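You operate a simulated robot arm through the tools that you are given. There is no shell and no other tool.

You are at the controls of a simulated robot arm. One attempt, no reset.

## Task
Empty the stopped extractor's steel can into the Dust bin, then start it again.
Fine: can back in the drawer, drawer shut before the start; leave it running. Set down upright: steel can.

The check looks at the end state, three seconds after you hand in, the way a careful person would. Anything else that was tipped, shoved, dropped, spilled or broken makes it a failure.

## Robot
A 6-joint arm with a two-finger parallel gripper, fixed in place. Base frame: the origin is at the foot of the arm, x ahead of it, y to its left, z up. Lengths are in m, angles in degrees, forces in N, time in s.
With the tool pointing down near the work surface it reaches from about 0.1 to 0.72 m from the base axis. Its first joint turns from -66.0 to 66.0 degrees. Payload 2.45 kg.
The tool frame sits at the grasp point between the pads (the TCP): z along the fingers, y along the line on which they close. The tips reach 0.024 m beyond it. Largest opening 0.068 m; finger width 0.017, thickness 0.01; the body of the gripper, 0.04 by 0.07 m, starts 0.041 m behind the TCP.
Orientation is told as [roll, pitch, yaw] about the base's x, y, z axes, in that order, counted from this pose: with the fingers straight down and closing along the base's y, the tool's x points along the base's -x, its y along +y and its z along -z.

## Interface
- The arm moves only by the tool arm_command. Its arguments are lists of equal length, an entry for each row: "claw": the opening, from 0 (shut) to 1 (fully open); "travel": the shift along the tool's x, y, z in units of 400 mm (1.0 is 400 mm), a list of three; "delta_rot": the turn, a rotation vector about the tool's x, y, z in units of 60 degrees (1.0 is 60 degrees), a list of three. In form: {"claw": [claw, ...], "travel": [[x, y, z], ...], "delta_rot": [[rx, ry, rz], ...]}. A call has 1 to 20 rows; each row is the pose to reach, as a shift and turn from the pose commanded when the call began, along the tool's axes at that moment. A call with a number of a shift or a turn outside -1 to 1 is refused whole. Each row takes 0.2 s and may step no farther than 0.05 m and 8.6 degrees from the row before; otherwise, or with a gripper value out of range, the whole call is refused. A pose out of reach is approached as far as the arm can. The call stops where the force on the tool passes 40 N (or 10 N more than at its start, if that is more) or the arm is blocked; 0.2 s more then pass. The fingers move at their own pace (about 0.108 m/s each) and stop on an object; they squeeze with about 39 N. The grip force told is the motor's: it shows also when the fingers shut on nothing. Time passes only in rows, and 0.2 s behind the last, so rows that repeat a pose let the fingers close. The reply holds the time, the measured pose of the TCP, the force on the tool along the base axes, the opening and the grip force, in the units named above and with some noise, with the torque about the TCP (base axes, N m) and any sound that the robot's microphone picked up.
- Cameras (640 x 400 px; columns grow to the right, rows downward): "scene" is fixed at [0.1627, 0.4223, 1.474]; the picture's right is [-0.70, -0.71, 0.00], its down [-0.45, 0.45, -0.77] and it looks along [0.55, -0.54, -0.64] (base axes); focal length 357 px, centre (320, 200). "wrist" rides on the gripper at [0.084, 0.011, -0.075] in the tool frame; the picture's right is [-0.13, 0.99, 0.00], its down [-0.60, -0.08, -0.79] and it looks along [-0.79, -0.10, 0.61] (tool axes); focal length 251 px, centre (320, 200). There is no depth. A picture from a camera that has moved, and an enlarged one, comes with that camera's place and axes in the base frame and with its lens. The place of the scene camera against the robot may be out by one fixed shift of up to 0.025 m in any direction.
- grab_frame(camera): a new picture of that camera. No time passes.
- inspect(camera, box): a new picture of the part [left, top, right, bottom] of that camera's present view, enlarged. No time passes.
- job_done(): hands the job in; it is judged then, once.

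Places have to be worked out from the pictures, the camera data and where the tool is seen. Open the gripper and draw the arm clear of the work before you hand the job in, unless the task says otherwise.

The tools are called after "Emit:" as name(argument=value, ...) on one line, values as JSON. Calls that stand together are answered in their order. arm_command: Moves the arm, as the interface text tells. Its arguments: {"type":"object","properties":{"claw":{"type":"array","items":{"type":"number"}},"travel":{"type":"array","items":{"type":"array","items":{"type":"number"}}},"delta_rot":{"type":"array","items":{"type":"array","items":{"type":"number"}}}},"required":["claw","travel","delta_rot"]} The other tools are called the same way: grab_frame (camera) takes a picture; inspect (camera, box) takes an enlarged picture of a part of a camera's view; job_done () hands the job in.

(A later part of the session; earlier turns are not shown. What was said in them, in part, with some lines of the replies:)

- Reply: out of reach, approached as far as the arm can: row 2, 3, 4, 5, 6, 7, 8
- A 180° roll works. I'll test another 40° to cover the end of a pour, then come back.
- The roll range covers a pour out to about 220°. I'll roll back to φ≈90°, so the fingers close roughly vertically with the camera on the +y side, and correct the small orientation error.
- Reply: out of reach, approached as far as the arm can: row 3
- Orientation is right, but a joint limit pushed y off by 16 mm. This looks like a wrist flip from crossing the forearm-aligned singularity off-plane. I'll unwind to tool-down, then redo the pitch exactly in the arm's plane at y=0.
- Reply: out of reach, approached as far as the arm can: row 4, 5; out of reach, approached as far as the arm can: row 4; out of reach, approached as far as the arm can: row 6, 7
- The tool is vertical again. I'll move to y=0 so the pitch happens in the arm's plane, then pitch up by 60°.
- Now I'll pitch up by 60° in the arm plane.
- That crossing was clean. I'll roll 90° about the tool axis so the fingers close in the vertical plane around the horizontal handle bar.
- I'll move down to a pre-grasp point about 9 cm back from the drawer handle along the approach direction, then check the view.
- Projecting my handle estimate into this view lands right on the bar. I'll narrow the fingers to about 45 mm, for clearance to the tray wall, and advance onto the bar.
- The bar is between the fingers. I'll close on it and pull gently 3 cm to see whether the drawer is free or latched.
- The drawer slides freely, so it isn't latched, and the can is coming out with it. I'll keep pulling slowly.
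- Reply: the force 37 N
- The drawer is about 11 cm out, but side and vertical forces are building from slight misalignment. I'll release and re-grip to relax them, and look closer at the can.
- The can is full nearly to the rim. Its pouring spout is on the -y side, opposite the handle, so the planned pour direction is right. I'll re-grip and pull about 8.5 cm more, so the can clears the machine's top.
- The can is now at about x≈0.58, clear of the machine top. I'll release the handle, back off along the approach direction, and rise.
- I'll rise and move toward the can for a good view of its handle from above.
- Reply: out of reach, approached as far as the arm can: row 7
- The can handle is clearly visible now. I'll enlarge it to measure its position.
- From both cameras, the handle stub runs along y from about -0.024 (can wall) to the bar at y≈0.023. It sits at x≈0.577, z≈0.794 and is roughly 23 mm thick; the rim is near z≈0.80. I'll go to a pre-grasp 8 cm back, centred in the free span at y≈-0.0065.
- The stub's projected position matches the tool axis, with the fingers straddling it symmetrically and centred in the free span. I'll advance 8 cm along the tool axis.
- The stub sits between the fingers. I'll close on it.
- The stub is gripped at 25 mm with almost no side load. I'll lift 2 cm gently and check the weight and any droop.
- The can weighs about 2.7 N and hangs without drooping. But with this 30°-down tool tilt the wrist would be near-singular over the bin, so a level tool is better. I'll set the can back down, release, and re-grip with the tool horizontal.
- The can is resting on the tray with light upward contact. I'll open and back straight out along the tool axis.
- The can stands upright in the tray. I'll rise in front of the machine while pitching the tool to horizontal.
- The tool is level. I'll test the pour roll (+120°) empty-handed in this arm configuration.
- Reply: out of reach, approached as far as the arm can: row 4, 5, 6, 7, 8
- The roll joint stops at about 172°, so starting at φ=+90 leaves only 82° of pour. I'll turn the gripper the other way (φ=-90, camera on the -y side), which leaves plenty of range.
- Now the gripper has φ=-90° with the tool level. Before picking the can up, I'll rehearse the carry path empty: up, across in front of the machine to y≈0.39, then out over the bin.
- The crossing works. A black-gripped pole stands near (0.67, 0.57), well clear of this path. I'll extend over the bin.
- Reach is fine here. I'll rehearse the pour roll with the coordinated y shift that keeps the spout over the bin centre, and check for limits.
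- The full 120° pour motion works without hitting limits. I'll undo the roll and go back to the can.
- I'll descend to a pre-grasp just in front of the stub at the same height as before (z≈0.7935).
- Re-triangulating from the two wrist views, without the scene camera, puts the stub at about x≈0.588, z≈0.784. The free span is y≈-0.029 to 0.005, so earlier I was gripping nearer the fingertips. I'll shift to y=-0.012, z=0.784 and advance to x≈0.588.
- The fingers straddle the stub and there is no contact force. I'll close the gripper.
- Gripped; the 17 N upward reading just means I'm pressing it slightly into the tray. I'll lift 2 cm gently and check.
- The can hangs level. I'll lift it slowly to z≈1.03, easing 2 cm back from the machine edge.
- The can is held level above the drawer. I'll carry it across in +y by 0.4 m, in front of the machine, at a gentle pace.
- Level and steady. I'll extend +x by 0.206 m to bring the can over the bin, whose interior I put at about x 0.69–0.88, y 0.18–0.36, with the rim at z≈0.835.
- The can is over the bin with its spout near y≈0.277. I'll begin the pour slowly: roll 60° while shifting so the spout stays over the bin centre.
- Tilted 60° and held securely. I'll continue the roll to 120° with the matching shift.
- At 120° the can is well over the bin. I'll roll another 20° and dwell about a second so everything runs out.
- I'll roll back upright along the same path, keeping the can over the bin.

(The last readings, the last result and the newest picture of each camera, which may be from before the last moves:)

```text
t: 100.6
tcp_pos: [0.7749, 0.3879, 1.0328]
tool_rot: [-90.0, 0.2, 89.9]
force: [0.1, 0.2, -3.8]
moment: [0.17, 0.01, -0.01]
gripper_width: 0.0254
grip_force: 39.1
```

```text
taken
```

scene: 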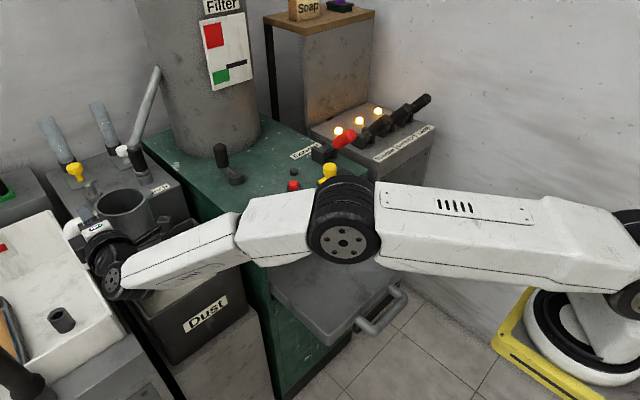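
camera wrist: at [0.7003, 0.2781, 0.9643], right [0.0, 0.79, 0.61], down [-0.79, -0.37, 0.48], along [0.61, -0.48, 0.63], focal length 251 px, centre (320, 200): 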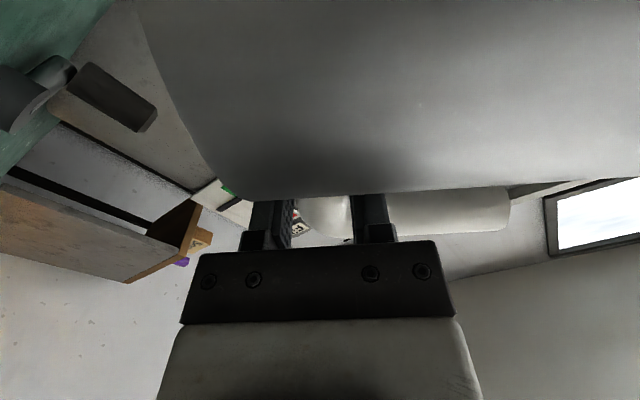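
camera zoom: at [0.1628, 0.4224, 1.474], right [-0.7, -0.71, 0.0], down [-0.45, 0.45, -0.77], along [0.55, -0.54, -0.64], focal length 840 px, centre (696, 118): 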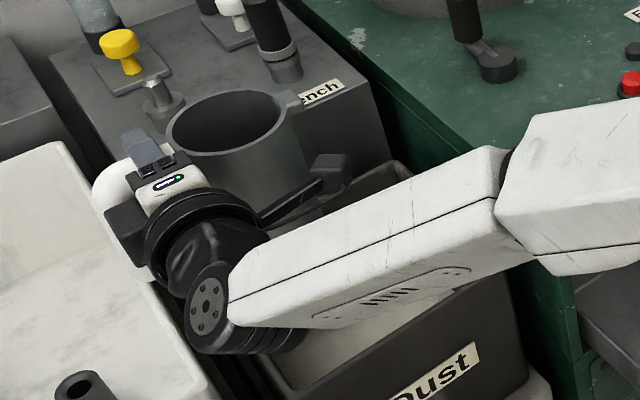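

The can is visibly empty inside. I'll carry it back: retract in x, then across in -y to above the drawer.

Emit:
arm_command(claw=[0, 0, 0, 0, 0, 0, 0, 0], travel=[[0, 0, -0.04], [0, 0, -0.11], [0, 0, -0.19], [0, 0, -0.27], [0, 0, -0.35], [0, 0, -0.43], [0, 0, -0.49], [0, 0, -0.515]], delta_rot=[[0, 0, 0], [0, 0, 0], [0, 0, 0], [0, 0, 0], [0, 0, 0], [0, 0, 0], [0, 0, 0], [0, 0, 0]])

Emit:
arm_command(claw=[0, 0, 0, 0, 0, 0, 0, 0, 0, 0, 0, 0, 0, 0], travel=[[0.03, 0, 0], [0.1, 0, 0], [0.18, 0, 0], [0.26, 0, 0], [0.34, 0, 0], [0.42, 0, 0], [0.5, 0, 0], [0.58, 0, 0], [0.66, 0, 0], [0.74, 0, 0], [0.82, 0, 0], [0.9, 0, 0], [0.97, 0, 0], [1, 0, 0]], delta_rot=[[0, 0, 0], [0, 0, 0], [0, 0, 0], [0, 0, 0], [0, 0, 0], [0, 0, 0], [0, 0, 0], [0, 0, 0], [0, 0, 0], [0, 0, 0], [0, 0, 0], [0, 0, 0], [0, 0, 0], [0, 0, 0]])

Emit:
grab_frame(camera="scene")

```text
t: 102.4
tcp_pos: [0.5688, 0.3894, 1.0324]
tool_rot: [-90.0, 0.1, 89.9]
force: [0.0, -0.2, -4.0]
moment: [0.16, 0.0, -0.01]
gripper_width: 0.0254
grip_force: 39.3
```

```text
t: 105.4
tcp_pos: [0.5679, -0.0117, 1.0328]
tool_rot: [-90.0, 0.0, 90.0]
force: [-0.2, -0.6, -3.8]
moment: [0.12, 0.02, 0.02]
gripper_width: 0.0253
grip_force: 38.8
```

```text
taken
```

scene: 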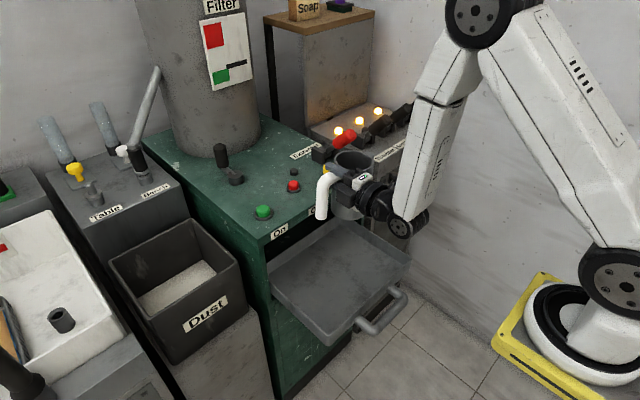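

I'll lower the can straight back into the tray at the spot it came from, stopping just above contact.

Emit:
arm_command(claw=[0, 0, 0, 0, 0, 0, 0, 0, 0, 0, 0, 0, 0], travel=[[0, 0.03, 0], [0, 0.08, 0.01], [0, 0.14, 0.02], [0, 0.2, 0.03], [0, 0.26, 0.04], [0, 0.32, 0.05], [0, 0.38, 0.05], [0, 0.44, 0.05], [0, 0.5, 0.05], [0, 0.55, 0.05], [0, 0.58, 0.05], [0, 0.6, 0.05], [0, 0.61, 0.05]], delta_rot=[[0, 0, 0], [0, 0, 0], [0, 0, 0], [0, 0, 0], [0, 0, 0], [0, 0, 0], [0, 0, 0], [0, 0, 0], [0, 0, 0], [0, 0, 0], [0, 0, 0], [0, 0, 0], [0, 0, 0]])

Emit:
inspect(camera="scene", box=[280, 200, 440, 310])

```text
t: 108.2
tcp_pos: [0.5887, -0.0101, 0.7902]
tool_rot: [-90.1, 0.1, 90.0]
force: [-1.2, 1.1, 3.1]
moment: [-0.2, 0.09, -0.07]
gripper_width: 0.0255
grip_force: 39.5
```

```text
3.64 times, centred on (360, 255) of scene
camera zoom: at [0.1627, 0.4224, 1.474], right [-0.7, -0.71, 0.0], down [-0.45, 0.45, -0.77], along [0.55, -0.54, -0.64], focal length 1298 px, centre (174, 0)
```

zoom: 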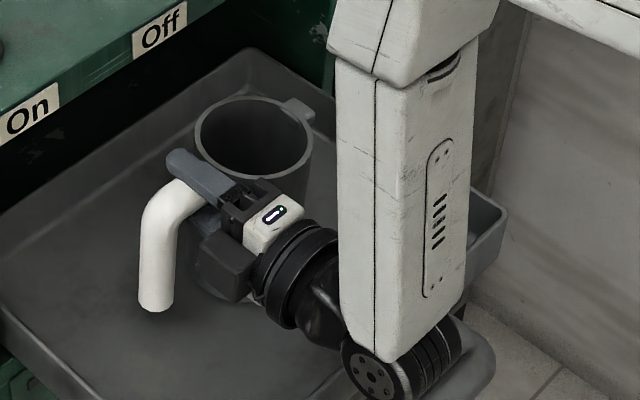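

It's making light contact with the tray already. I'll press down 2 mm more, then release.

Emit:
arm_command(claw=[0, 0, 0], travel=[[0, 0.0025, 0], [0, 0.005, 0], [0, 0.005, 0]], delta_rot=[[0, 0, 0], [0, 0, 0], [0, 0, 0]])

```text
t: 109.0
tcp_pos: [0.5904, -0.0117, 0.7876]
tool_rot: [-90.2, 0.1, 89.8]
force: [0.4, 4.8, 11.2]
moment: [-0.71, -0.03, 0.09]
gripper_width: 0.0254
grip_force: 38.0
```

I'm firmly in contact now. I'll open gradually so the can settles, then check before withdrawing.

Emit:
arm_command(claw=[0.4, 0.45, 0.55, 0.65, 0.75, 0.75], travel=[[0, 0, 0], [0, 0, 0], [0, 0, 0], [0, 0, 0], [0, 0, 0], [0, 0, 0]], delta_rot=[[0, 0, 0], [0, 0, 0], [0, 0, 0], [0, 0, 0], [0, 0, 0], [0, 0, 0]])

Emit:
inspect(camera="scene", box=[280, 200, 440, 310])

```text
t: 110.4
tcp_pos: [0.589, -0.0125, 0.7868]
tool_rot: [-90.1, 0.0, 90.0]
force: [0.4, 0.1, -1.0]
moment: [0.0, 0.01, 0.02]
gripper_width: 0.0509
grip_force: 0.0
```

```text
3.64 times, centred on (360, 255) of scene
camera zoom: at [0.1627, 0.4223, 1.474], right [-0.7, -0.71, 0.0], down [-0.45, 0.45, -0.77], along [0.55, -0.54, -0.64], focal length 1298 px, centre (174, 0)
```

zoom: 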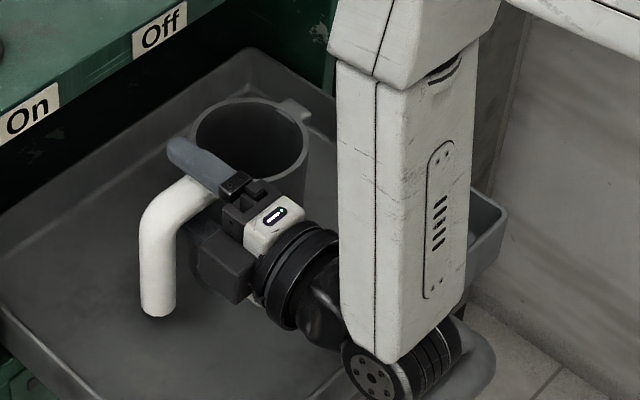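

The can is standing free with no load on the gripper. I'll withdraw straight back, then rise clear.

Emit:
arm_command(claw=[0.75, 0.75, 0.75, 0.75, 0.75, 0.75, 0.75, 0.75, 0.75, 0.75], travel=[[0, 0, -0.04], [0, 0, -0.08], [0, 0, -0.125], [0, 0, -0.17], [0, -0.07, -0.19], [0, -0.15, -0.19], [0, -0.23, -0.19], [0, -0.31, -0.17], [0, -0.39, -0.15], [0, -0.45, -0.13]], delta_rot=[[0, 0, 0], [0, 0, 0], [0, 0, 0], [0, 0, 0], [0, 0, 0], [0, 0, 0], [0, 0, 0], [0, 0, 0], [0, 0, 0], [0, 0, 0]])

Emit:
grab_frame(camera="scene")

Emit:
inspect(camera="scene", box=[100, 200, 440, 360])

```text
t: 112.6
tcp_pos: [0.5347, -0.0141, 0.9713]
tool_rot: [-90.0, 0.0, 89.9]
force: [0.0, 0.5, 0.5]
moment: [-0.01, 0.0, -0.02]
gripper_width: 0.0512
grip_force: 0.0
```

```text
taken
```

scene: 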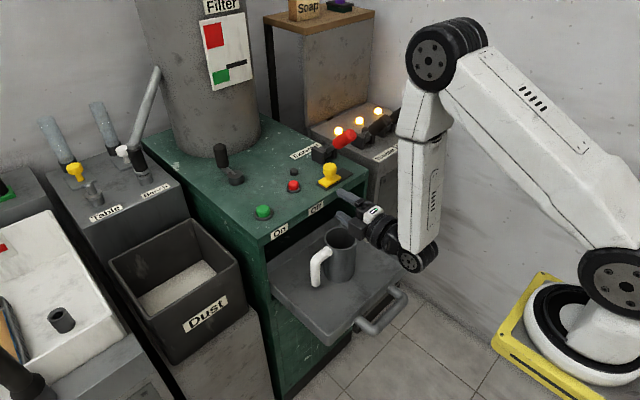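

```text
1.88 times, centred on (270, 280) of scene
camera zoom: at [0.1627, 0.4223, 1.474], right [-0.7, -0.71, 0.0], down [-0.45, 0.45, -0.77], along [0.55, -0.54, -0.64], focal length 672 px, centre (414, 49)
```

zoom: 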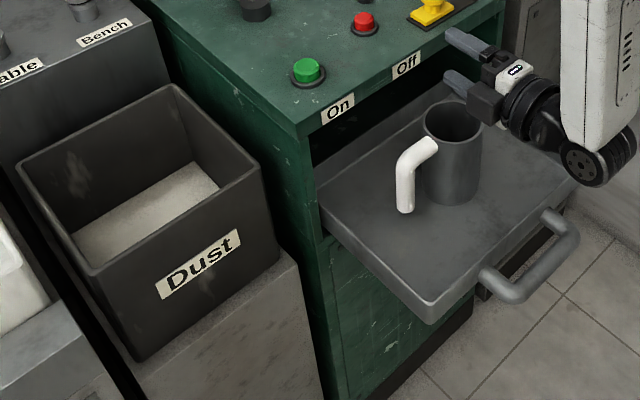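

The empty can stands upright in the tray and nothing is spilled around it. Next is closing the drawer: I'll pitch the tool 30° down again and go to the pre-grasp in front of the drawer handle.

Emit:
arm_command(claw=[0.72, 0.72, 0.72, 0.72, 0.72], travel=[[0.008, 0.01, -0.0175], [0.016, 0.02, -0.035], [0.024, 0.03, -0.0525], [0.032, 0.04, -0.07], [0.04, 0.05, -0.0875]], delta_rot=[[-0.1, 0, 0], [-0.2, 0, 0], [-0.3, 0, 0], [-0.4, 0, 0], [-0.5, 0, 0]])

Emit:
arm_command(claw=[0.72, 0.72, 0.72, 0.72, 0.72, 0.72, 0.72, 0.72], travel=[[0.0044, 0.0865, -0.0024], [0.0088, 0.173, -0.0048], [0.0131, 0.2595, -0.0071], [0.0175, 0.346, -0.0095], [0.0219, 0.4325, -0.0119], [0.0263, 0.519, -0.0143], [0.0306, 0.6055, -0.0166], [0.035, 0.692, -0.019]], delta_rot=[[0, 0, 0], [0, 0, 0], [0, 0, 0], [0, 0, 0], [0, 0, 0], [0, 0, 0], [0, 0, 0], [0, 0, 0]])

Emit:
grab_frame(camera="wrist")

Emit:
inspect(camera="scene", box=[280, 200, 480, 370])

```text
t: 113.8
tcp_pos: [0.5018, -0.0284, 0.9466]
tool_rot: [-60.0, 0.0, 89.9]
force: [-0.6, 0.5, 0.0]
moment: [-0.01, -0.03, -0.01]
gripper_width: 0.0489
grip_force: 0.0
```

```text
t: 115.6
tcp_pos: [0.3558, -0.0417, 0.7109]
tool_rot: [-60.1, -0.1, 89.7]
force: [0.0, -0.2, 0.0]
moment: [0.02, 0.01, -0.02]
gripper_width: 0.0491
grip_force: 0.0
```

```text
taken
camera wrist: at [0.2852, -0.1257, 0.7377], right [-0.49, 0.13, -0.86], down [-0.65, 0.61, 0.46], along [0.58, 0.78, -0.22], focal length 251 px, centre (320, 200)
```

wrist: 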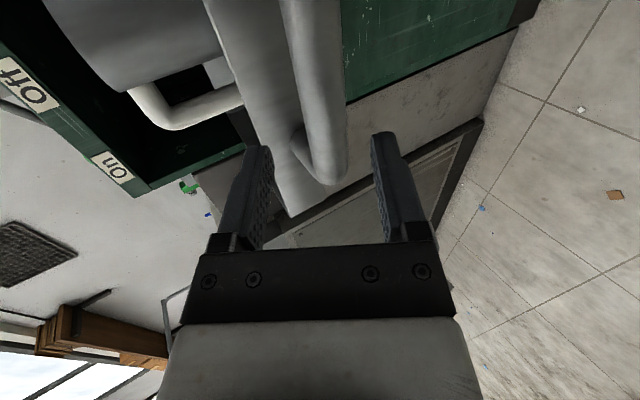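

```text
2.35 times, centred on (380, 285) of scene
camera zoom: at [0.1627, 0.4224, 1.474], right [-0.7, -0.71, 0.0], down [-0.45, 0.45, -0.77], along [0.55, -0.54, -0.64], focal length 840 px, centre (179, 0)
```

zoom: 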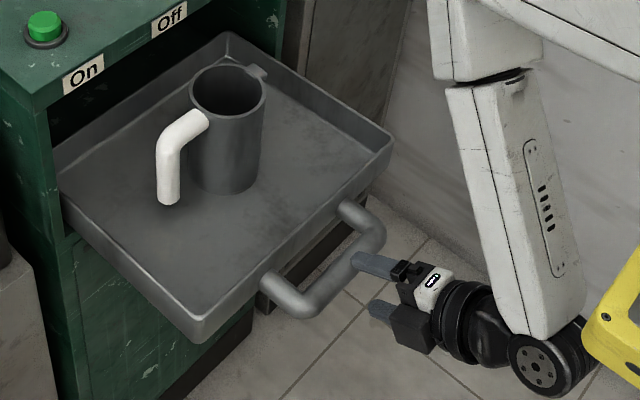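

The handle bar lies centrally between the fingers. I'll advance onto it and close.

Emit:
arm_command(claw=[0.72, 0.72, 0.72, 0.72, 0.4, 0, 0, 0], travel=[[0, 0, 0.04], [0, 0, 0.08], [0, 0, 0.11], [0, 0, 0.1375], [0, 0, 0.1375], [0, 0, 0.1375], [0, 0, 0.1375], [0, 0, 0.1375]], delta_rot=[[0, 0, 0], [0, 0, 0], [0, 0, 0], [0, 0, 0], [0, 0, 0], [0, 0, 0], [0, 0, 0], [0, 0, 0]])

Emit:
grab_frame(camera="wrist")

```text
t: 117.4
tcp_pos: [0.4026, -0.0417, 0.6819]
tool_rot: [-59.4, 0.0, 89.9]
force: [-1.4, 2.4, -39.1]
moment: [-0.76, -0.03, -0.64]
gripper_width: 0.0256
grip_force: 41.2
```

```text
taken
camera wrist: at [0.3328, -0.1264, 0.7105], right [-0.5, 0.13, -0.85], down [-0.64, 0.61, 0.47], along [0.58, 0.79, -0.22], focal length 251 px, centre (320, 200)
```

wrist: 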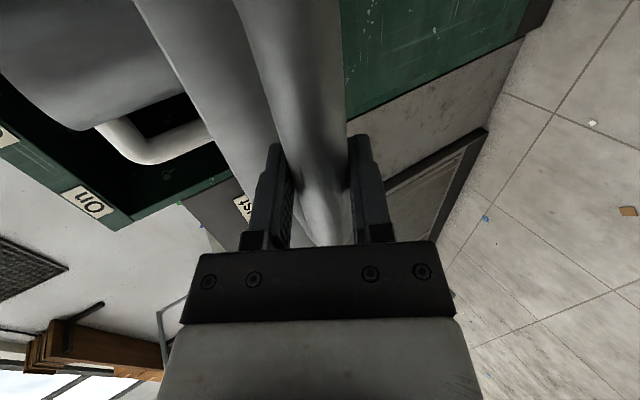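

The grip is good, but I'm about 1.5 mm high, since the bar pulls down with 39 N. I'll shift down by that amount to relax before pushing.

Emit:
arm_command(claw=[0, 0], travel=[[0, 0.0025, 0], [0, 0.0043, 0]], delta_rot=[[0, 0, 0], [0, 0, 0]])

```text
t: 118.0
tcp_pos: [0.405, -0.042, 0.6836]
tool_rot: [-60.2, -0.1, 89.9]
force: [-0.7, -7.3, -10.2]
moment: [0.19, 0.25, 1.11]
gripper_width: 0.0256
grip_force: 41.1
```

The load is now small. I'll push the drawer in by 10 cm smoothly.

Emit:
arm_command(claw=[0, 0, 0, 0, 0, 0, 0, 0], travel=[[0, -0.008, 0.0139], [0, -0.022, 0.0381], [0, -0.04, 0.0693], [0, -0.059, 0.1022], [0, -0.078, 0.1351], [0, -0.097, 0.168], [0, -0.115, 0.1992], [0, -0.125, 0.2165]], delta_rot=[[0, 0, 0], [0, 0, 0], [0, 0, 0], [0, 0, 0], [0, 0, 0], [0, 0, 0], [0, 0, 0], [0, 0, 0]])

Emit:
grab_frame(camera="scene")

```text
t: 119.8
tcp_pos: [0.5048, -0.0422, 0.6825]
tool_rot: [-60.8, 0.0, 89.8]
force: [-1.8, -1.9, 35.0]
moment: [0.22, -0.21, 0.94]
gripper_width: 0.0262
grip_force: 41.3
```

```text
taken
```

scene: 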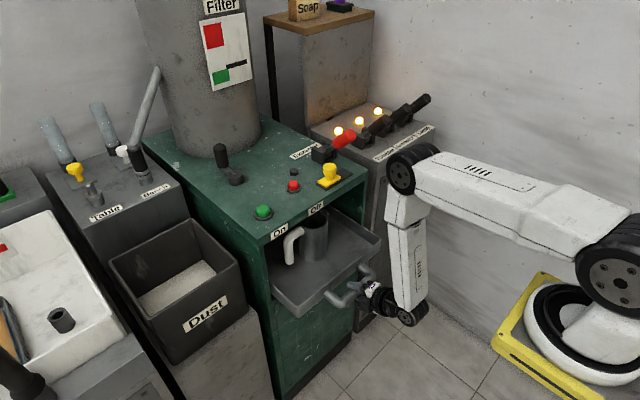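

The drawer is half closed. A vertical force has built up from slight path slope, so I'll correct upward while pushing another 8 cm.

Emit:
arm_command(claw=[0, 0], travel=[[0, -0.0015, -0.0008], [0, -0.003, -0.0016]], delta_rot=[[0, 0, 0], [0, 0, 0]])

Emit:
arm_command(claw=[0, 0, 0, 0, 0, 0, 0], travel=[[0, -0.0085, 0.0136], [0, -0.0235, 0.0374], [0, -0.0425, 0.0677], [0, -0.0615, 0.098], [0, -0.08, 0.1275], [0, -0.095, 0.1514], [0, -0.104, 0.1658]], delta_rot=[[0, 0, 0], [0, 0, 0], [0, 0, 0], [0, 0, 0], [0, 0, 0], [0, 0, 0], [0, 0, 0]])

Emit:
grab_frame(camera="scene")

```text
t: 120.4
tcp_pos: [0.5033, -0.0416, 0.6838]
tool_rot: [-60.3, 0.0, 89.9]
force: [1.8, -1.4, 18.7]
moment: [-0.08, -0.41, 0.73]
gripper_width: 0.0258
grip_force: 41.4
```

```text
t: 122.0
tcp_pos: [0.5769, -0.0416, 0.6822]
tool_rot: [-59.2, 0.1, 90.0]
force: [0.1, -1.7, -4.6]
moment: [-0.06, -0.03, 0.19]
gripper_width: 0.0258
grip_force: 41.4
stopped in row 7: the force on the tool passed its limit at 41 N (the readings are from after the stop); the commanded pose is now the measured one
```

```text
taken
```

scene: 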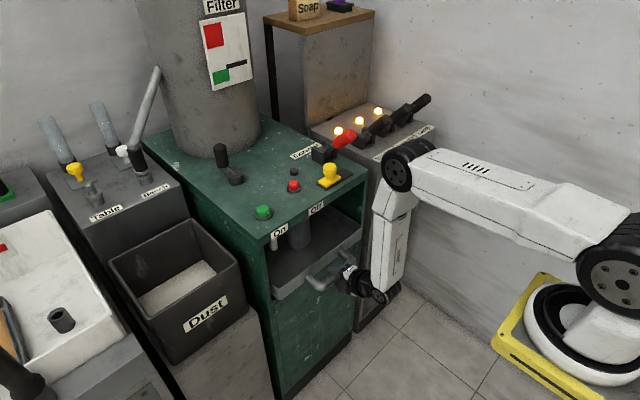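

The call stopped on side force at x≈0.577, with the drawer about 2 cm from closed. The load has relaxed, so I'll continue the last bit in small steps.

Emit:
arm_command(claw=[0, 0, 0, 0, 0, 0], travel=[[0, -0.0065, 0.0107], [0, -0.013, 0.0215], [0, -0.0192, 0.0322], [0, -0.0256, 0.0429], [0, -0.032, 0.0537], [0, -0.0384, 0.0644]], delta_rot=[[0, 0, 0], [0, 0, 0], [0, 0, 0], [0, 0, 0], [0, 0, 0], [0, 0, 0]])

Emit:
inspect(camera="scene", box=[220, 180, 420, 340])

```text
t: 123.4
tcp_pos: [0.6026, -0.0402, 0.68]
tool_rot: [-58.5, 0.0, 90.0]
force: [-33.1, -1.0, 3.6]
moment: [-0.22, 0.03, 0.23]
gripper_width: 0.0256
grip_force: 41.2
```

```text
2.50 times, centred on (320, 260) of scene
camera zoom: at [0.162, 0.4224, 1.4741], right [-0.7, -0.71, 0.0], down [-0.45, 0.45, -0.77], along [0.55, -0.54, -0.64], focal length 892 px, centre (320, 50)
```

zoom: 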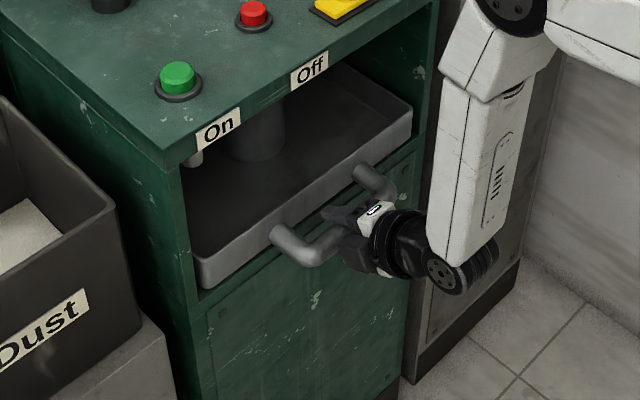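

The drawer is against its end stop (33 N push-back at x≈0.603) and flush as it was originally. I'll release and back away along the tool axis.

Emit:
arm_command(claw=[0.5, 0.7, 0.7, 0.7, 0.7, 0.7], travel=[[0, -0.0365, 0.061], [0, -0.0365, 0.061], [0, -0.0365, 0.02], [0, -0.0365, -0.03], [0, -0.0365, -0.09], [0, -0.0365, -0.15]], delta_rot=[[0, 0, 0], [0, 0, 0], [0, 0, 0], [0, 0, 0], [0, 0, 0], [0, 0, 0]])

Emit:
grab_frame(camera="scene")

Emit:
inspect(camera="scene", box=[220, 130, 400, 300])

```text
t: 123.7
tcp_pos: [0.6147, -0.0422, 0.6786]
tool_rot: [-58.8, -0.2, 89.8]
force: [-3.1, -1.8, -4.9]
moment: [-0.01, -0.03, 0.11]
gripper_width: 0.038
grip_force: 2.6
stopped in row 1: the force on the tool passed its limit at 95 N (the readings are from after the stop); the commanded pose is now the measured one
```

```text
taken
```

scene: 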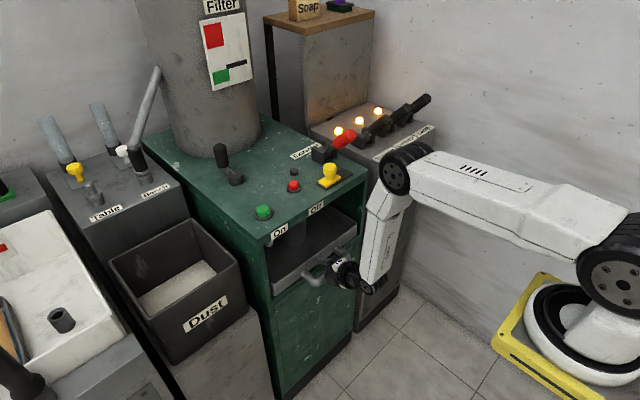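

```text
2.35 times, centred on (310, 215) of scene
camera zoom: at [0.1628, 0.4223, 1.474], right [-0.7, -0.71, 0.0], down [-0.45, 0.45, -0.77], along [0.55, -0.54, -0.64], focal length 840 px, centre (344, 165)
```

zoom: 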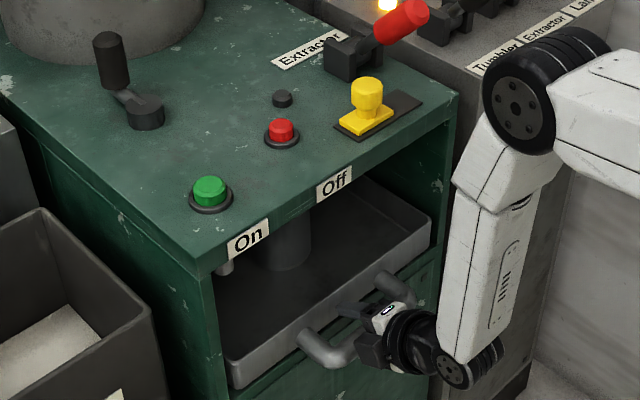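

My row offsets were relative to the new start pose, so that nudged forward and stopped on force. The drawer and can look unchanged. I'll open in place and then retreat straight back along the tool axis.

Emit:
arm_command(claw=[0.65, 0.65, 0.65, 0.65, 0.65, 0.65, 0.65], travel=[[0, 0, 0], [0, 0, 0], [0, 0, -0.04], [0, 0, -0.09], [0, 0, -0.15], [0, 0, -0.21], [0, 0, -0.27]], delta_rot=[[0, 0, 0], [0, 0, 0], [0, 0, 0], [0, 0, 0], [0, 0, 0], [0, 0, 0], [0, 0, 0]])

Emit:
grab_frame(camera="wrist")

Emit:
inspect(camera="scene", box=[220, 130, 400, 300])

```text
t: 125.3
tcp_pos: [0.5229, -0.0404, 0.7395]
tool_rot: [-59.4, -0.1, 89.9]
force: [0.2, -0.5, 0.6]
moment: [0.01, 0.0, -0.02]
gripper_width: 0.0443
grip_force: 0.0
```

```text
taken
camera wrist: at [0.4539, -0.1259, 0.7676], right [-0.51, 0.13, -0.85], down [-0.64, 0.6, 0.47], along [0.58, 0.79, -0.22], focal length 251 px, centre (320, 200)
```

wrist: 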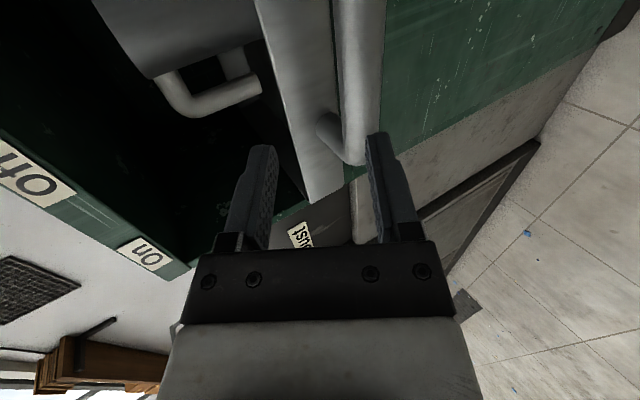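

```text
2.35 times, centred on (310, 215) of scene
camera zoom: at [0.1628, 0.4223, 1.474], right [-0.7, -0.71, 0.0], down [-0.45, 0.45, -0.77], along [0.55, -0.54, -0.64], focal length 840 px, centre (344, 165)
```

zoom: 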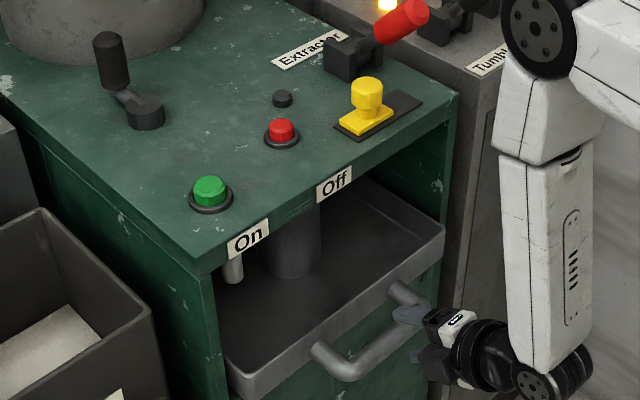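

Compared with before, the retreat dragged the drawer back out about 2 cm. I'll close the fingers and lower to bar height in front of the handle, so I can push it shut with the closed fingertips and leave without dragging it.

Emit:
arm_command(claw=[0, 0, 0, 0], travel=[[0, 0, 0], [0, 0.03, 0.0181], [0, 0.06, 0.0363], [0, 0.0898, 0.0544]], delta_rot=[[0, 0, 0], [0, 0, 0], [0, 0, 0], [0, 0, 0]])

Emit:
grab_frame(camera="wrist")

Emit:
inspect(camera="scene", box=[240, 200, 400, 310])

```text
t: 126.3
tcp_pos: [0.5243, -0.0412, 0.6937]
tool_rot: [-59.1, -0.1, 90.0]
force: [0.2, -0.5, 0.5]
moment: [-0.02, -0.01, 0.03]
gripper_width: 0.0002
grip_force: 23.9
```

```text
taken
camera wrist: at [0.4531, -0.1253, 0.7222], right [-0.51, 0.13, -0.85], down [-0.64, 0.6, 0.48], along [0.58, 0.79, -0.22], focal length 251 px, centre (320, 200)
```

wrist: 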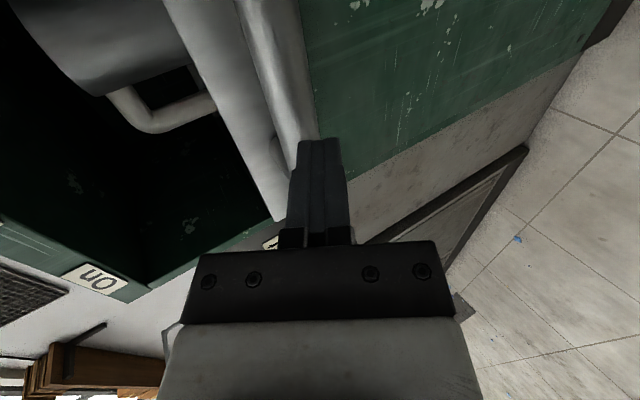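

```text
3.64 times, centred on (320, 255) of scene
camera zoom: at [0.1627, 0.4223, 1.474], right [-0.7, -0.71, 0.0], down [-0.45, 0.45, -0.77], along [0.55, -0.54, -0.64], focal length 1298 px, centre (320, 0)
```

zoom: 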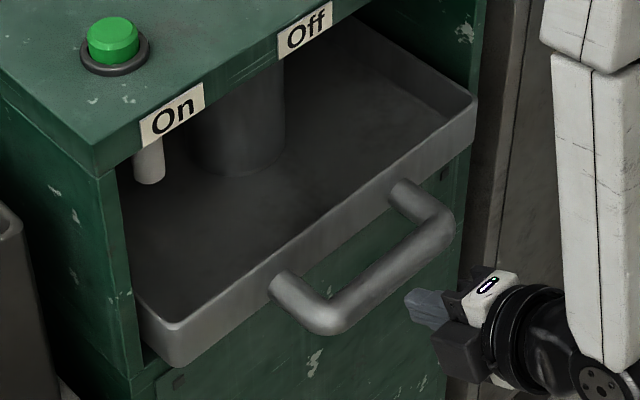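

The fingertips are closed in front of the bar at the right height. I'll push +x about 4.4 cm in total; contact should come after about 3 cm.

Emit:
arm_command(claw=[0, 0, 0, 0, 0, 0], travel=[[0, -0.013, 0.0214], [0, -0.026, 0.0428], [0, -0.035, 0.0578], [0, -0.043, 0.071], [0, -0.051, 0.0842], [0, -0.057, 0.0941]], delta_rot=[[0, 0, 0], [0, 0, 0], [0, 0, 0], [0, 0, 0], [0, 0, 0], [0, 0, 0]])

Emit:
inspect(camera="scene", box=[240, 200, 400, 310])

```text
t: 127.7
tcp_pos: [0.5669, -0.0408, 0.6954]
tool_rot: [-59.2, 0.0, 89.9]
force: [-1.4, 0.3, 1.9]
moment: [0.02, -0.01, 0.07]
gripper_width: 0.0
grip_force: 24.0
```

```text
3.64 times, centred on (320, 255) of scene
camera zoom: at [0.1627, 0.4223, 1.474], right [-0.7, -0.71, 0.0], down [-0.45, 0.45, -0.77], along [0.55, -0.54, -0.64], focal length 1298 px, centre (320, 0)
```

zoom: 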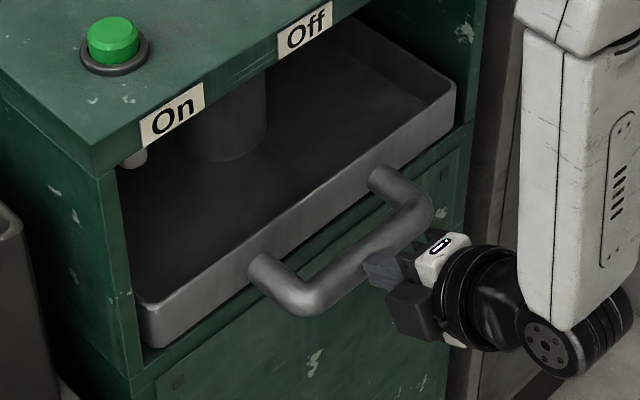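

It looks nearly flush. I'll push a little more until I feel the end stop.

Emit:
arm_command(claw=[0, 0, 0, 0], travel=[[0, -0.0026, 0.0043], [0, -0.0052, 0.0086], [0, -0.0078, 0.0128], [0, -0.0104, 0.0171]], delta_rot=[[0, 0, 0], [0, 0, 0], [0, 0, 0], [0, 0, 0]])

```text
t: 128.4
tcp_pos: [0.5688, -0.0412, 0.6966]
tool_rot: [-59.0, -0.1, 89.9]
force: [-12.5, 0.7, 15.8]
moment: [0.11, -0.23, 0.07]
gripper_width: 0.0002
grip_force: 23.8
stopped in row 3: the force on the tool passed its limit at 44 N (the readings are from after the stop); the commanded pose is now the measured one
```

The drawer is firmly shut at its stop. I'll back away from the handle without touching it and rise.

Emit:
arm_command(claw=[0, 0, 0, 0, 0, 0, 0, 0, 0, 0, 0], travel=[[0, 0.026, -0.043], [0, 0.052, -0.086], [0, 0.0773, -0.1286], [0, -0.01, -0.181], [0, -0.1, -0.235], [0, -0.19, -0.289], [0, -0.28, -0.343], [-0.03, -0.37, -0.397], [-0.06, -0.44, -0.439], [-0.08, -0.5, -0.475], [-0.1, -0.54, -0.499]], delta_rot=[[0, 0, 0], [0, 0, 0], [0, 0, 0], [0, 0, 0], [0, 0, 0], [0, 0, 0], [0, 0, 0], [0, 0, 0], [0, 0, 0], [0, 0, 0], [0, 0, 0]])

Emit:
grab_frame(camera="scene")

Emit:
inspect(camera="scene", box=[180, 120, 440, 300])

```text
t: 130.8
tcp_pos: [0.5083, -0.002, 0.9861]
tool_rot: [-59.1, -0.1, 89.9]
force: [0.2, 0.7, -0.3]
moment: [0.0, -0.01, -0.01]
gripper_width: 0.0
grip_force: 24.2
```

```text
taken
```

scene: 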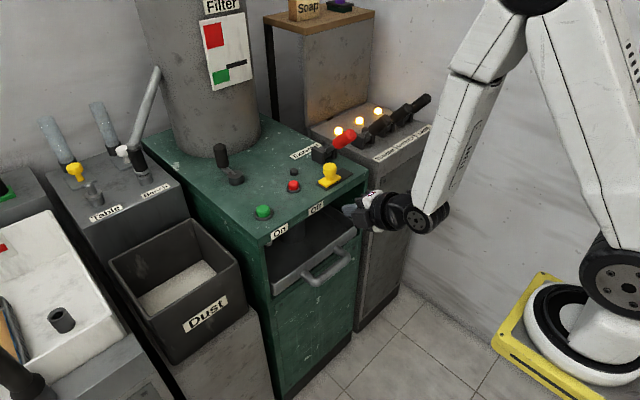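

```text
2.22 times, centred on (310, 210) of scene
camera zoom: at [0.1627, 0.4223, 1.474], right [-0.7, -0.71, 0.0], down [-0.45, 0.45, -0.77], along [0.55, -0.54, -0.64], focal length 793 px, centre (342, 178)
```

zoom: 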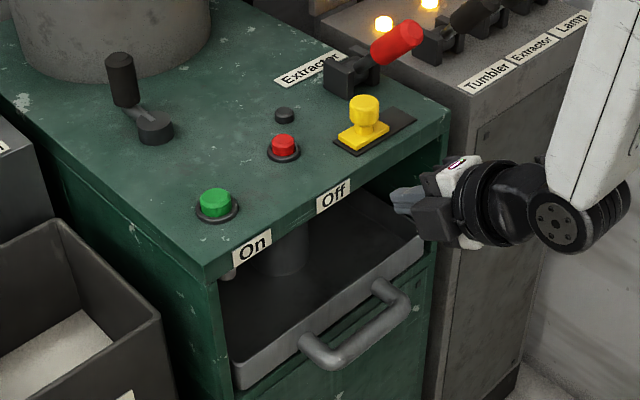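

The drawer matches its original shut position. I'll pitch the tool back to vertical in the arm plane, ready for the On button.

Emit:
arm_command(claw=[0, 0, 0, 0, 0, 0, 0, 0, 0, 0], travel=[[-0.005, -0.0164, 0.0054], [-0.005, -0.0327, 0.0107], [-0.005, -0.0491, 0.0161], [-0.005, -0.0654, 0.0214], [-0.005, -0.0818, 0.0268], [-0.005, -0.0981, 0.0321], [-0.005, -0.1145, 0.0375], [-0.005, -0.1308, 0.0428], [-0.005, -0.1472, 0.0482], [-0.005, -0.1635, 0.0535]], delta_rot=[[-0.0983, 0, 0], [-0.1967, 0, 0], [-0.295, 0, 0], [-0.3933, 0, 0], [-0.4917, 0, 0], [-0.59, 0, 0], [-0.6883, 0, 0], [-0.7867, 0, 0], [-0.885, 0, 0], [-0.983, 0, 0]])

Emit:
grab_frame(camera="wrist")

Emit:
grab_frame(camera="scene")

```text
t: 133.0
tcp_pos: [0.5605, -0.0, 1.0291]
tool_rot: [0.1, -0.1, 89.9]
force: [-0.5, 0.2, -0.7]
moment: [0.0, -0.02, -0.01]
gripper_width: 0.0
grip_force: 23.8
```

```text
taken
camera wrist: at [0.5494, -0.0833, 1.1036], right [-0.99, 0.13, 0.0], down [0.08, 0.6, 0.79], along [0.1, 0.79, -0.61], focal length 251 px, centre (320, 200)
```

wrist: 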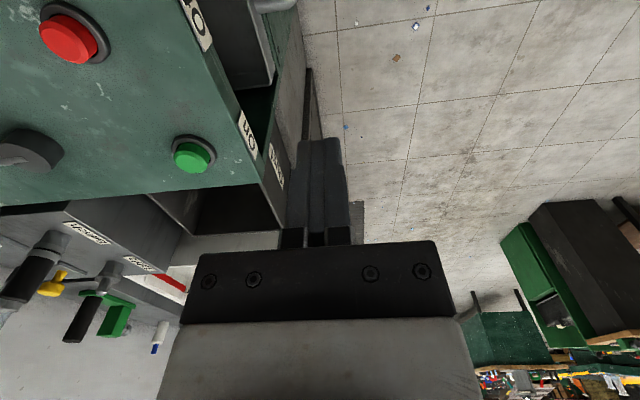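

```text
taken
```

scene: 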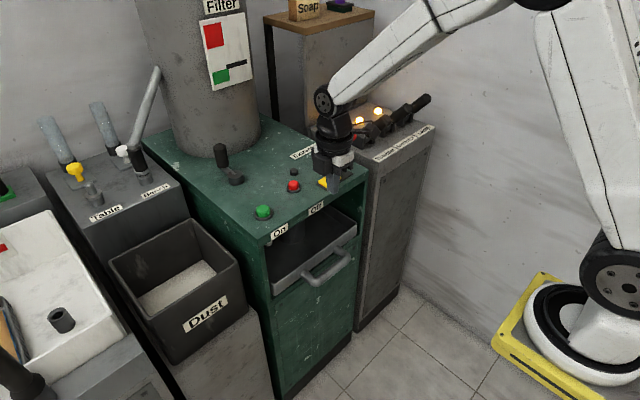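

The tool is vertical. I'll enlarge the green button in the wrist view to fix its position.

Emit:
inspect(camera="wrist", box=[130, 100, 290, 200])

Emit:
inspect(camera="scene", box=[230, 170, 350, 250])

```text
4.00 times, centred on (210, 150) of wrist
camera zoom: at [0.5494, -0.0833, 1.1036], right [-0.99, 0.13, 0.0], down [0.08, 0.6, 0.79], along [0.1, 0.79, -0.61], focal length 1006 px, centre (760, 400)
```

zoom: 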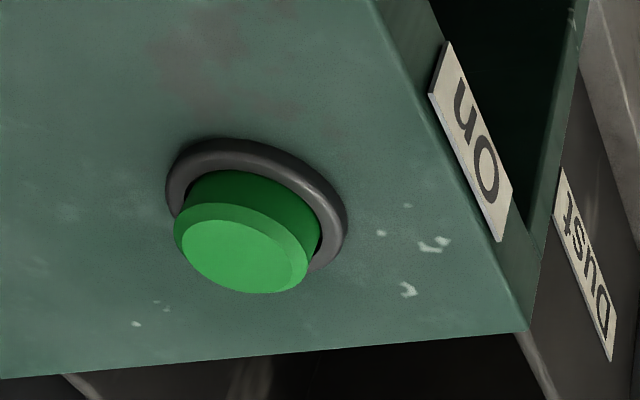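

```text
5.00 times, centred on (290, 210) of scene
camera zoom: at [0.1627, 0.4223, 1.474], right [-0.7, -0.71, 0.0], down [-0.45, 0.45, -0.77], along [0.55, -0.54, -0.64], focal length 1784 px, centre (470, 150)
```

zoom: 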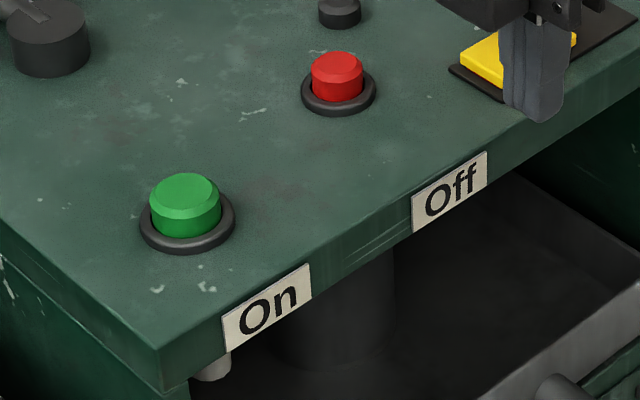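

From the two wrist views, the green button's top is at about (0.703, 0.081, 0.915), roughly 35 mm across. I'll move above it with closed fingertips, staying well above the controls.

Emit:
arm_command(claw=[0, 0, 0, 0, 0, 0], travel=[[-0.034, -0.06, 0.01], [-0.068, -0.12, 0.022], [-0.102, -0.18, 0.035], [-0.136, -0.24, 0.05], [-0.17, -0.3, 0.06], [-0.2025, -0.356, 0.0725]], delta_rot=[[0, 0, 0], [0, 0, 0], [0, 0, 0], [0, 0, 0], [0, 0, 0], [0, 0, 0]])

Emit:
grab_frame(camera="wrist")

Emit:
inspect(camera="scene", box=[200, 120, 360, 250])

```text
t: 134.4
tcp_pos: [0.7015, 0.08, 1.0012]
tool_rot: [0.0, -0.1, 89.7]
force: [0.2, 1.0, 0.2]
moment: [0.05, -0.01, 0.0]
gripper_width: 0.0
grip_force: 23.8
```

```text
taken
camera wrist: at [0.691, -0.0045, 1.0751], right [-0.99, 0.13, 0.0], down [0.08, 0.6, 0.79], along [0.11, 0.79, -0.61], focal length 251 px, centre (320, 200)
```

wrist: 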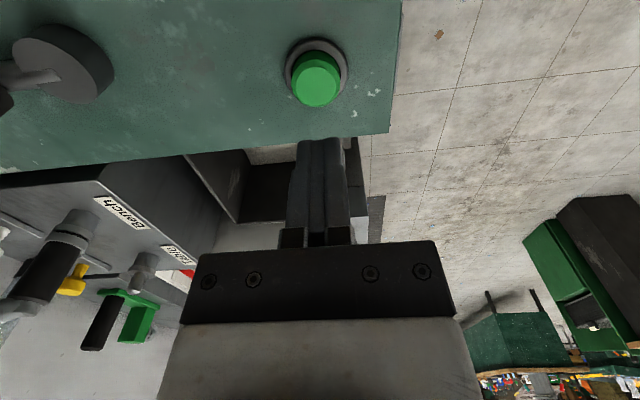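

```text
3.08 times, centred on (280, 185) of scene
camera zoom: at [0.1627, 0.4223, 1.474], right [-0.7, -0.71, 0.0], down [-0.45, 0.45, -0.77], along [0.55, -0.54, -0.64], focal length 1098 px, centre (443, 246)
```

zoom: 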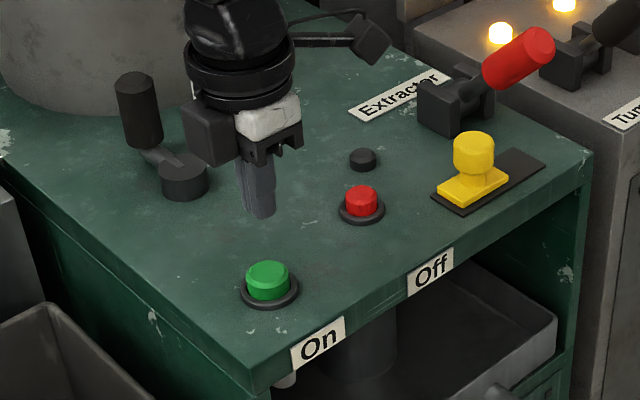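

The fingertip axis is within about 4 mm of the button's centre. I'll adjust slightly and come down to just above it, then press slowly.

Emit:
arm_command(claw=[0, 0, 0, 0], travel=[[-0.0075, -0.0085, 0.04], [-0.0075, -0.0085, 0.08], [-0.0075, -0.0085, 0.11], [-0.0075, -0.0085, 0.13]], delta_rot=[[0, 0, 0], [0, 0, 0], [0, 0, 0], [0, 0, 0]])

Emit:
inspect(camera="scene", box=[200, 120, 360, 250])

```text
t: 135.4
tcp_pos: [0.7054, 0.0828, 0.9503]
tool_rot: [0.0, -0.1, 89.9]
force: [0.9, 0.3, 0.5]
moment: [0.0, -0.02, 0.0]
gripper_width: 0.0
grip_force: 23.7
```

```text
3.08 times, centred on (280, 185) of scene
camera zoom: at [0.1628, 0.4223, 1.474], right [-0.7, -0.71, 0.0], down [-0.45, 0.45, -0.77], along [0.55, -0.54, -0.64], focal length 1098 px, centre (443, 246)
```

zoom: 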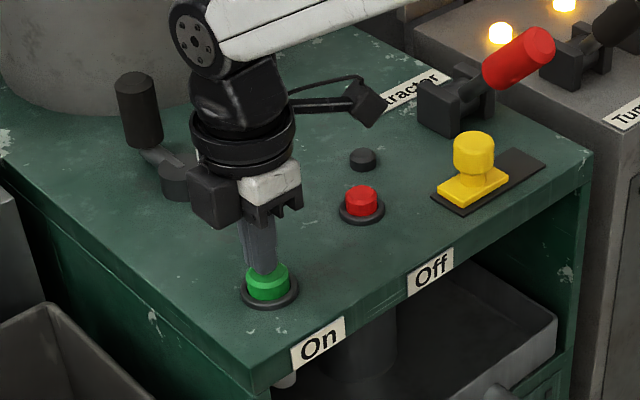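

The fingertips are just above the green button. I'll press down in small steps, then lift and listen.

Emit:
arm_command(claw=[0, 0, 0, 0, 0, 0, 0, 0], travel=[[0, 0, 0.006], [0, 0, 0.012], [0, 0, 0.018], [0, 0, 0.024], [0, 0, 0.03], [0, 0, 0.035], [0, 0, 0.04], [0, 0, 0.045]], delta_rot=[[0, 0, 0], [0, 0, 0], [0, 0, 0], [0, 0, 0], [0, 0, 0], [0, 0, 0], [0, 0, 0], [0, 0, 0]])

Emit:
inspect(camera="scene", box=[200, 120, 360, 250])

```text
t: 137.2
tcp_pos: [0.7089, 0.0834, 0.9371]
tool_rot: [-0.6, -0.3, 89.9]
force: [-6.1, -0.8, 15.9]
moment: [-0.05, 0.14, -0.03]
gripper_width: 0.0003
grip_force: 23.4
heard: click
stopped in row 8: the force on the tool passed its limit at 42 N (the readings are from after the stop); the commanded pose is now the measured one
```

```text
3.08 times, centred on (280, 185) of scene
camera zoom: at [0.1622, 0.4223, 1.4741], right [-0.7, -0.71, 0.0], down [-0.45, 0.45, -0.77], along [0.55, -0.54, -0.64], focal length 1098 px, centre (443, 246)
```

zoom: 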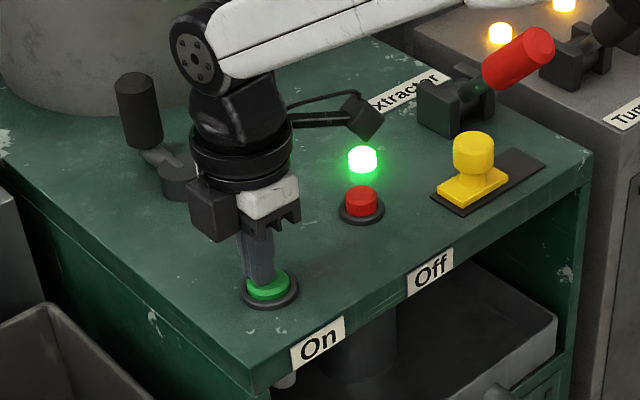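

A click was heard and the indicator lamp lit green. I'll lift off straight up and check that it keeps running.

Emit:
arm_command(claw=[0, 0, 0, 0, 0, 0], travel=[[0, 0, -0.03], [0, 0, -0.08], [0, 0, -0.14], [0, 0, -0.2], [0, 0, -0.26], [0, 0, -0.3]], delta_rot=[[0, 0, 0], [0, 0, 0], [0, 0, 0], [0, 0, 0], [0, 0, 0], [0, 0, 0]])

Emit:
grab_frame(camera="scene")

Emit:
inspect(camera="scene", box=[200, 120, 380, 310])

```text
t: 138.6
tcp_pos: [0.7066, 0.0846, 1.0546]
tool_rot: [-0.2, -0.2, 90.0]
force: [0.2, -0.2, 0.3]
moment: [0.01, 0.01, -0.02]
gripper_width: 0.0001
grip_force: 23.6
```

```text
taken
```

scene: 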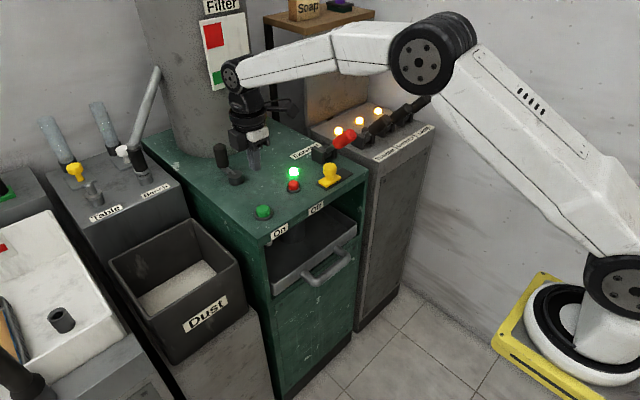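

```text
2.11 times, centred on (290, 215) of scene
camera zoom: at [0.1627, 0.4223, 1.474], right [-0.7, -0.71, 0.0], down [-0.45, 0.45, -0.77], along [0.55, -0.54, -0.64], focal length 751 px, centre (383, 168)
```

zoom: 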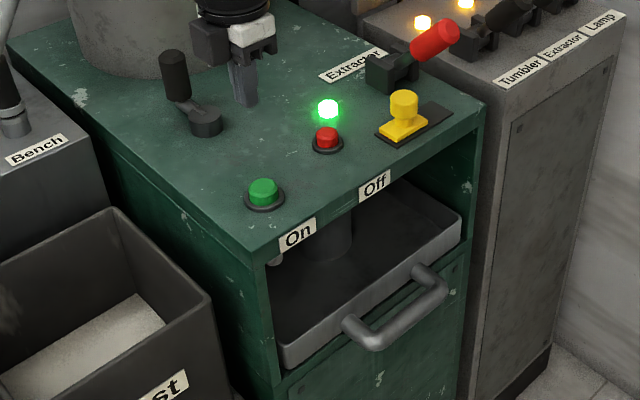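

The green lamp stays lit, so the extractor is running. I'll draw the arm back and up, clear of the work, and open the gripper.

Emit:
arm_command(claw=[0, 0, 0, 0, 0, 0.5, 1, 1, 1], travel=[[0, 0, -0.08], [0.02, 0.08, -0.16], [0.05, 0.17, -0.22], [0.08, 0.26, -0.25], [0.11, 0.35, -0.25], [0.14, 0.44, -0.25], [0.17, 0.53, -0.25], [0.2, 0.6, -0.25], [0.2125, 0.64, -0.25]], delta_rot=[[0, 0, 0], [0, 0, 0], [0, 0, 0], [0, 0, 0], [0, 0, 0], [0, 0, 0], [0, 0, 0], [0, 0, 0], [0, 0, 0]])

Emit:
grab_frame(camera="scene")

Emit:
inspect(camera="scene", box=[200, 120, 400, 310])

Emit:
inspect(camera="scene", box=[0, 160, 260, 400])

Emit:
grab_frame(camera="wrist")

```text
t: 140.6
tcp_pos: [0.4511, -0.0005, 1.15]
tool_rot: [-0.1, -0.2, 89.9]
force: [-0.1, 0.1, -0.5]
moment: [0.03, -0.02, 0.03]
gripper_width: 0.068
grip_force: 0.1
```

```text
taken
```

scene: 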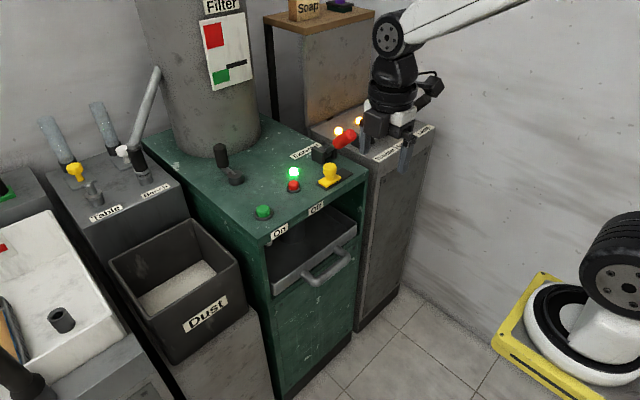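

```text
2.11 times, centred on (300, 215) of scene
camera zoom: at [0.1627, 0.4223, 1.474], right [-0.7, -0.71, 0.0], down [-0.45, 0.45, -0.77], along [0.55, -0.54, -0.64], focal length 751 px, centre (362, 168)
```

zoom: 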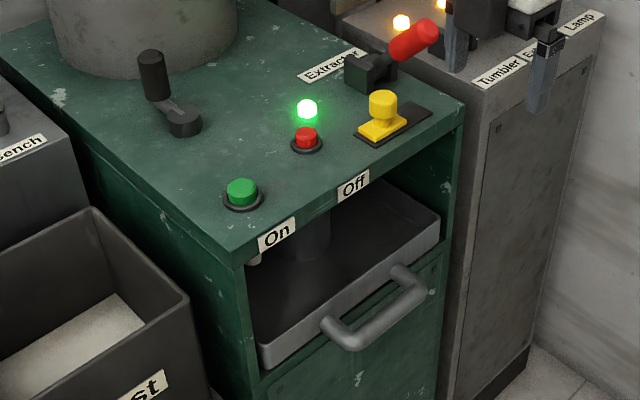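

```text
1.67 times, centred on (130, 280) of scene
camera zoom: at [0.1627, 0.4223, 1.474], right [-0.7, -0.71, 0.0], down [-0.45, 0.45, -0.77], along [0.55, -0.54, -0.64], focal length 595 px, centre (637, 67)
```

zoom: 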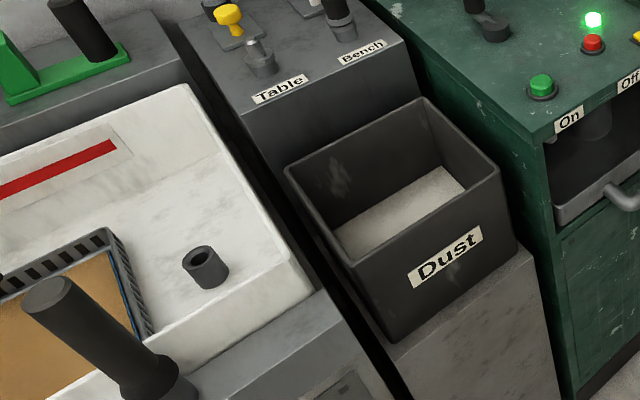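

```text
taken
camera wrist: at [0.4404, -0.086, 1.225], right [-0.99, 0.13, 0.0], down [0.08, 0.6, 0.8], along [0.11, 0.79, -0.61], focal length 251 px, centre (320, 200)
```

wrist: 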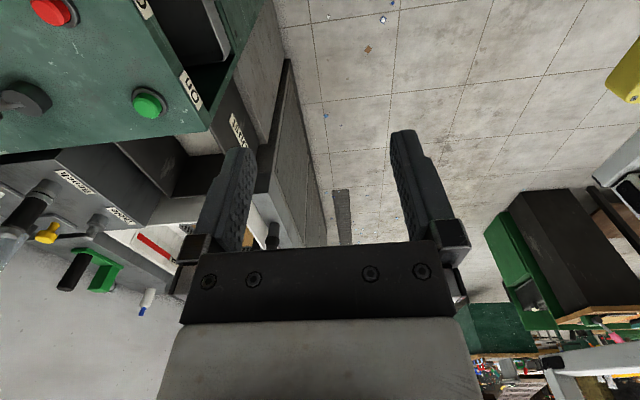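

Everything looks in order. One last close look at the can through the drawer opening before handing in.

Emit:
inspect(camera="scene", box=[260, 195, 370, 290])

Emit:
inspect(camera="scene", box=[180, 0, 280, 100])

```text
4.21 times, centred on (315, 242) of scene
camera zoom: at [0.1627, 0.4223, 1.474], right [-0.7, -0.71, 0.0], down [-0.45, 0.45, -0.77], along [0.55, -0.54, -0.64], focal length 1503 px, centre (341, 21)
```

zoom: 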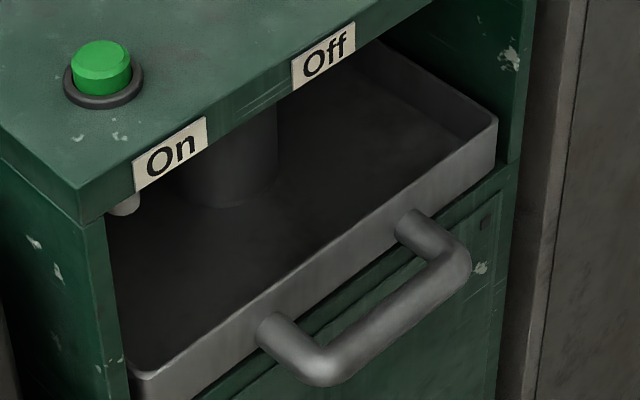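

```text
4.00 times, centred on (230, 50) of scene
camera zoom: at [0.1627, 0.4223, 1.474], right [-0.7, -0.71, 0.0], down [-0.45, 0.45, -0.77], along [0.55, -0.54, -0.64], focal length 1427 px, centre (680, 800)
```

zoom: 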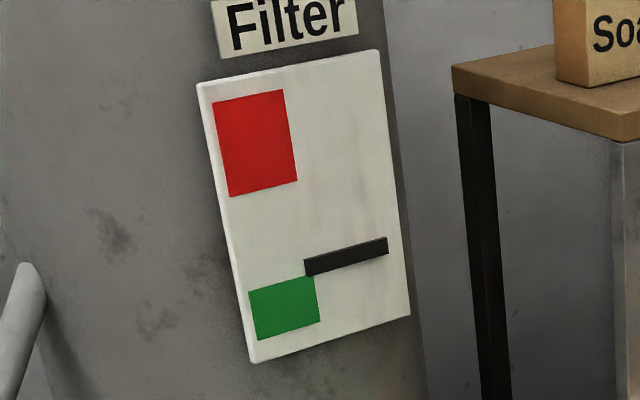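

The can stands upright in the shut drawer and its dust is in the bin. The run lamp is lit, the gripper is open, and the arm is clear. Handing in.

Emit:
job_done()

```text
The job is handed in.
```

The steel can is emptied into the Dust bin, stood upright back in the drawer, and the extractor is running again with the drawer shut. I pressed On, heard the click, and the green lamp beside the buttons stayed lit after I drew the arm clear and opened the gripper.

Two things happened while shutting the drawer:
- **Hard push:** one wrong command pushed on the closed drawer with about 95 N before it stopped. I saw no damage. The can stayed upright but sits about 1 cm deeper in the drawer than before.
- **Re-shut:** backing off pulled the drawer out about 2 cm, so I pushed it home again until it met its stop. In the last picture it matches its starting position.

I saw no spilled dust and nothing else moved.
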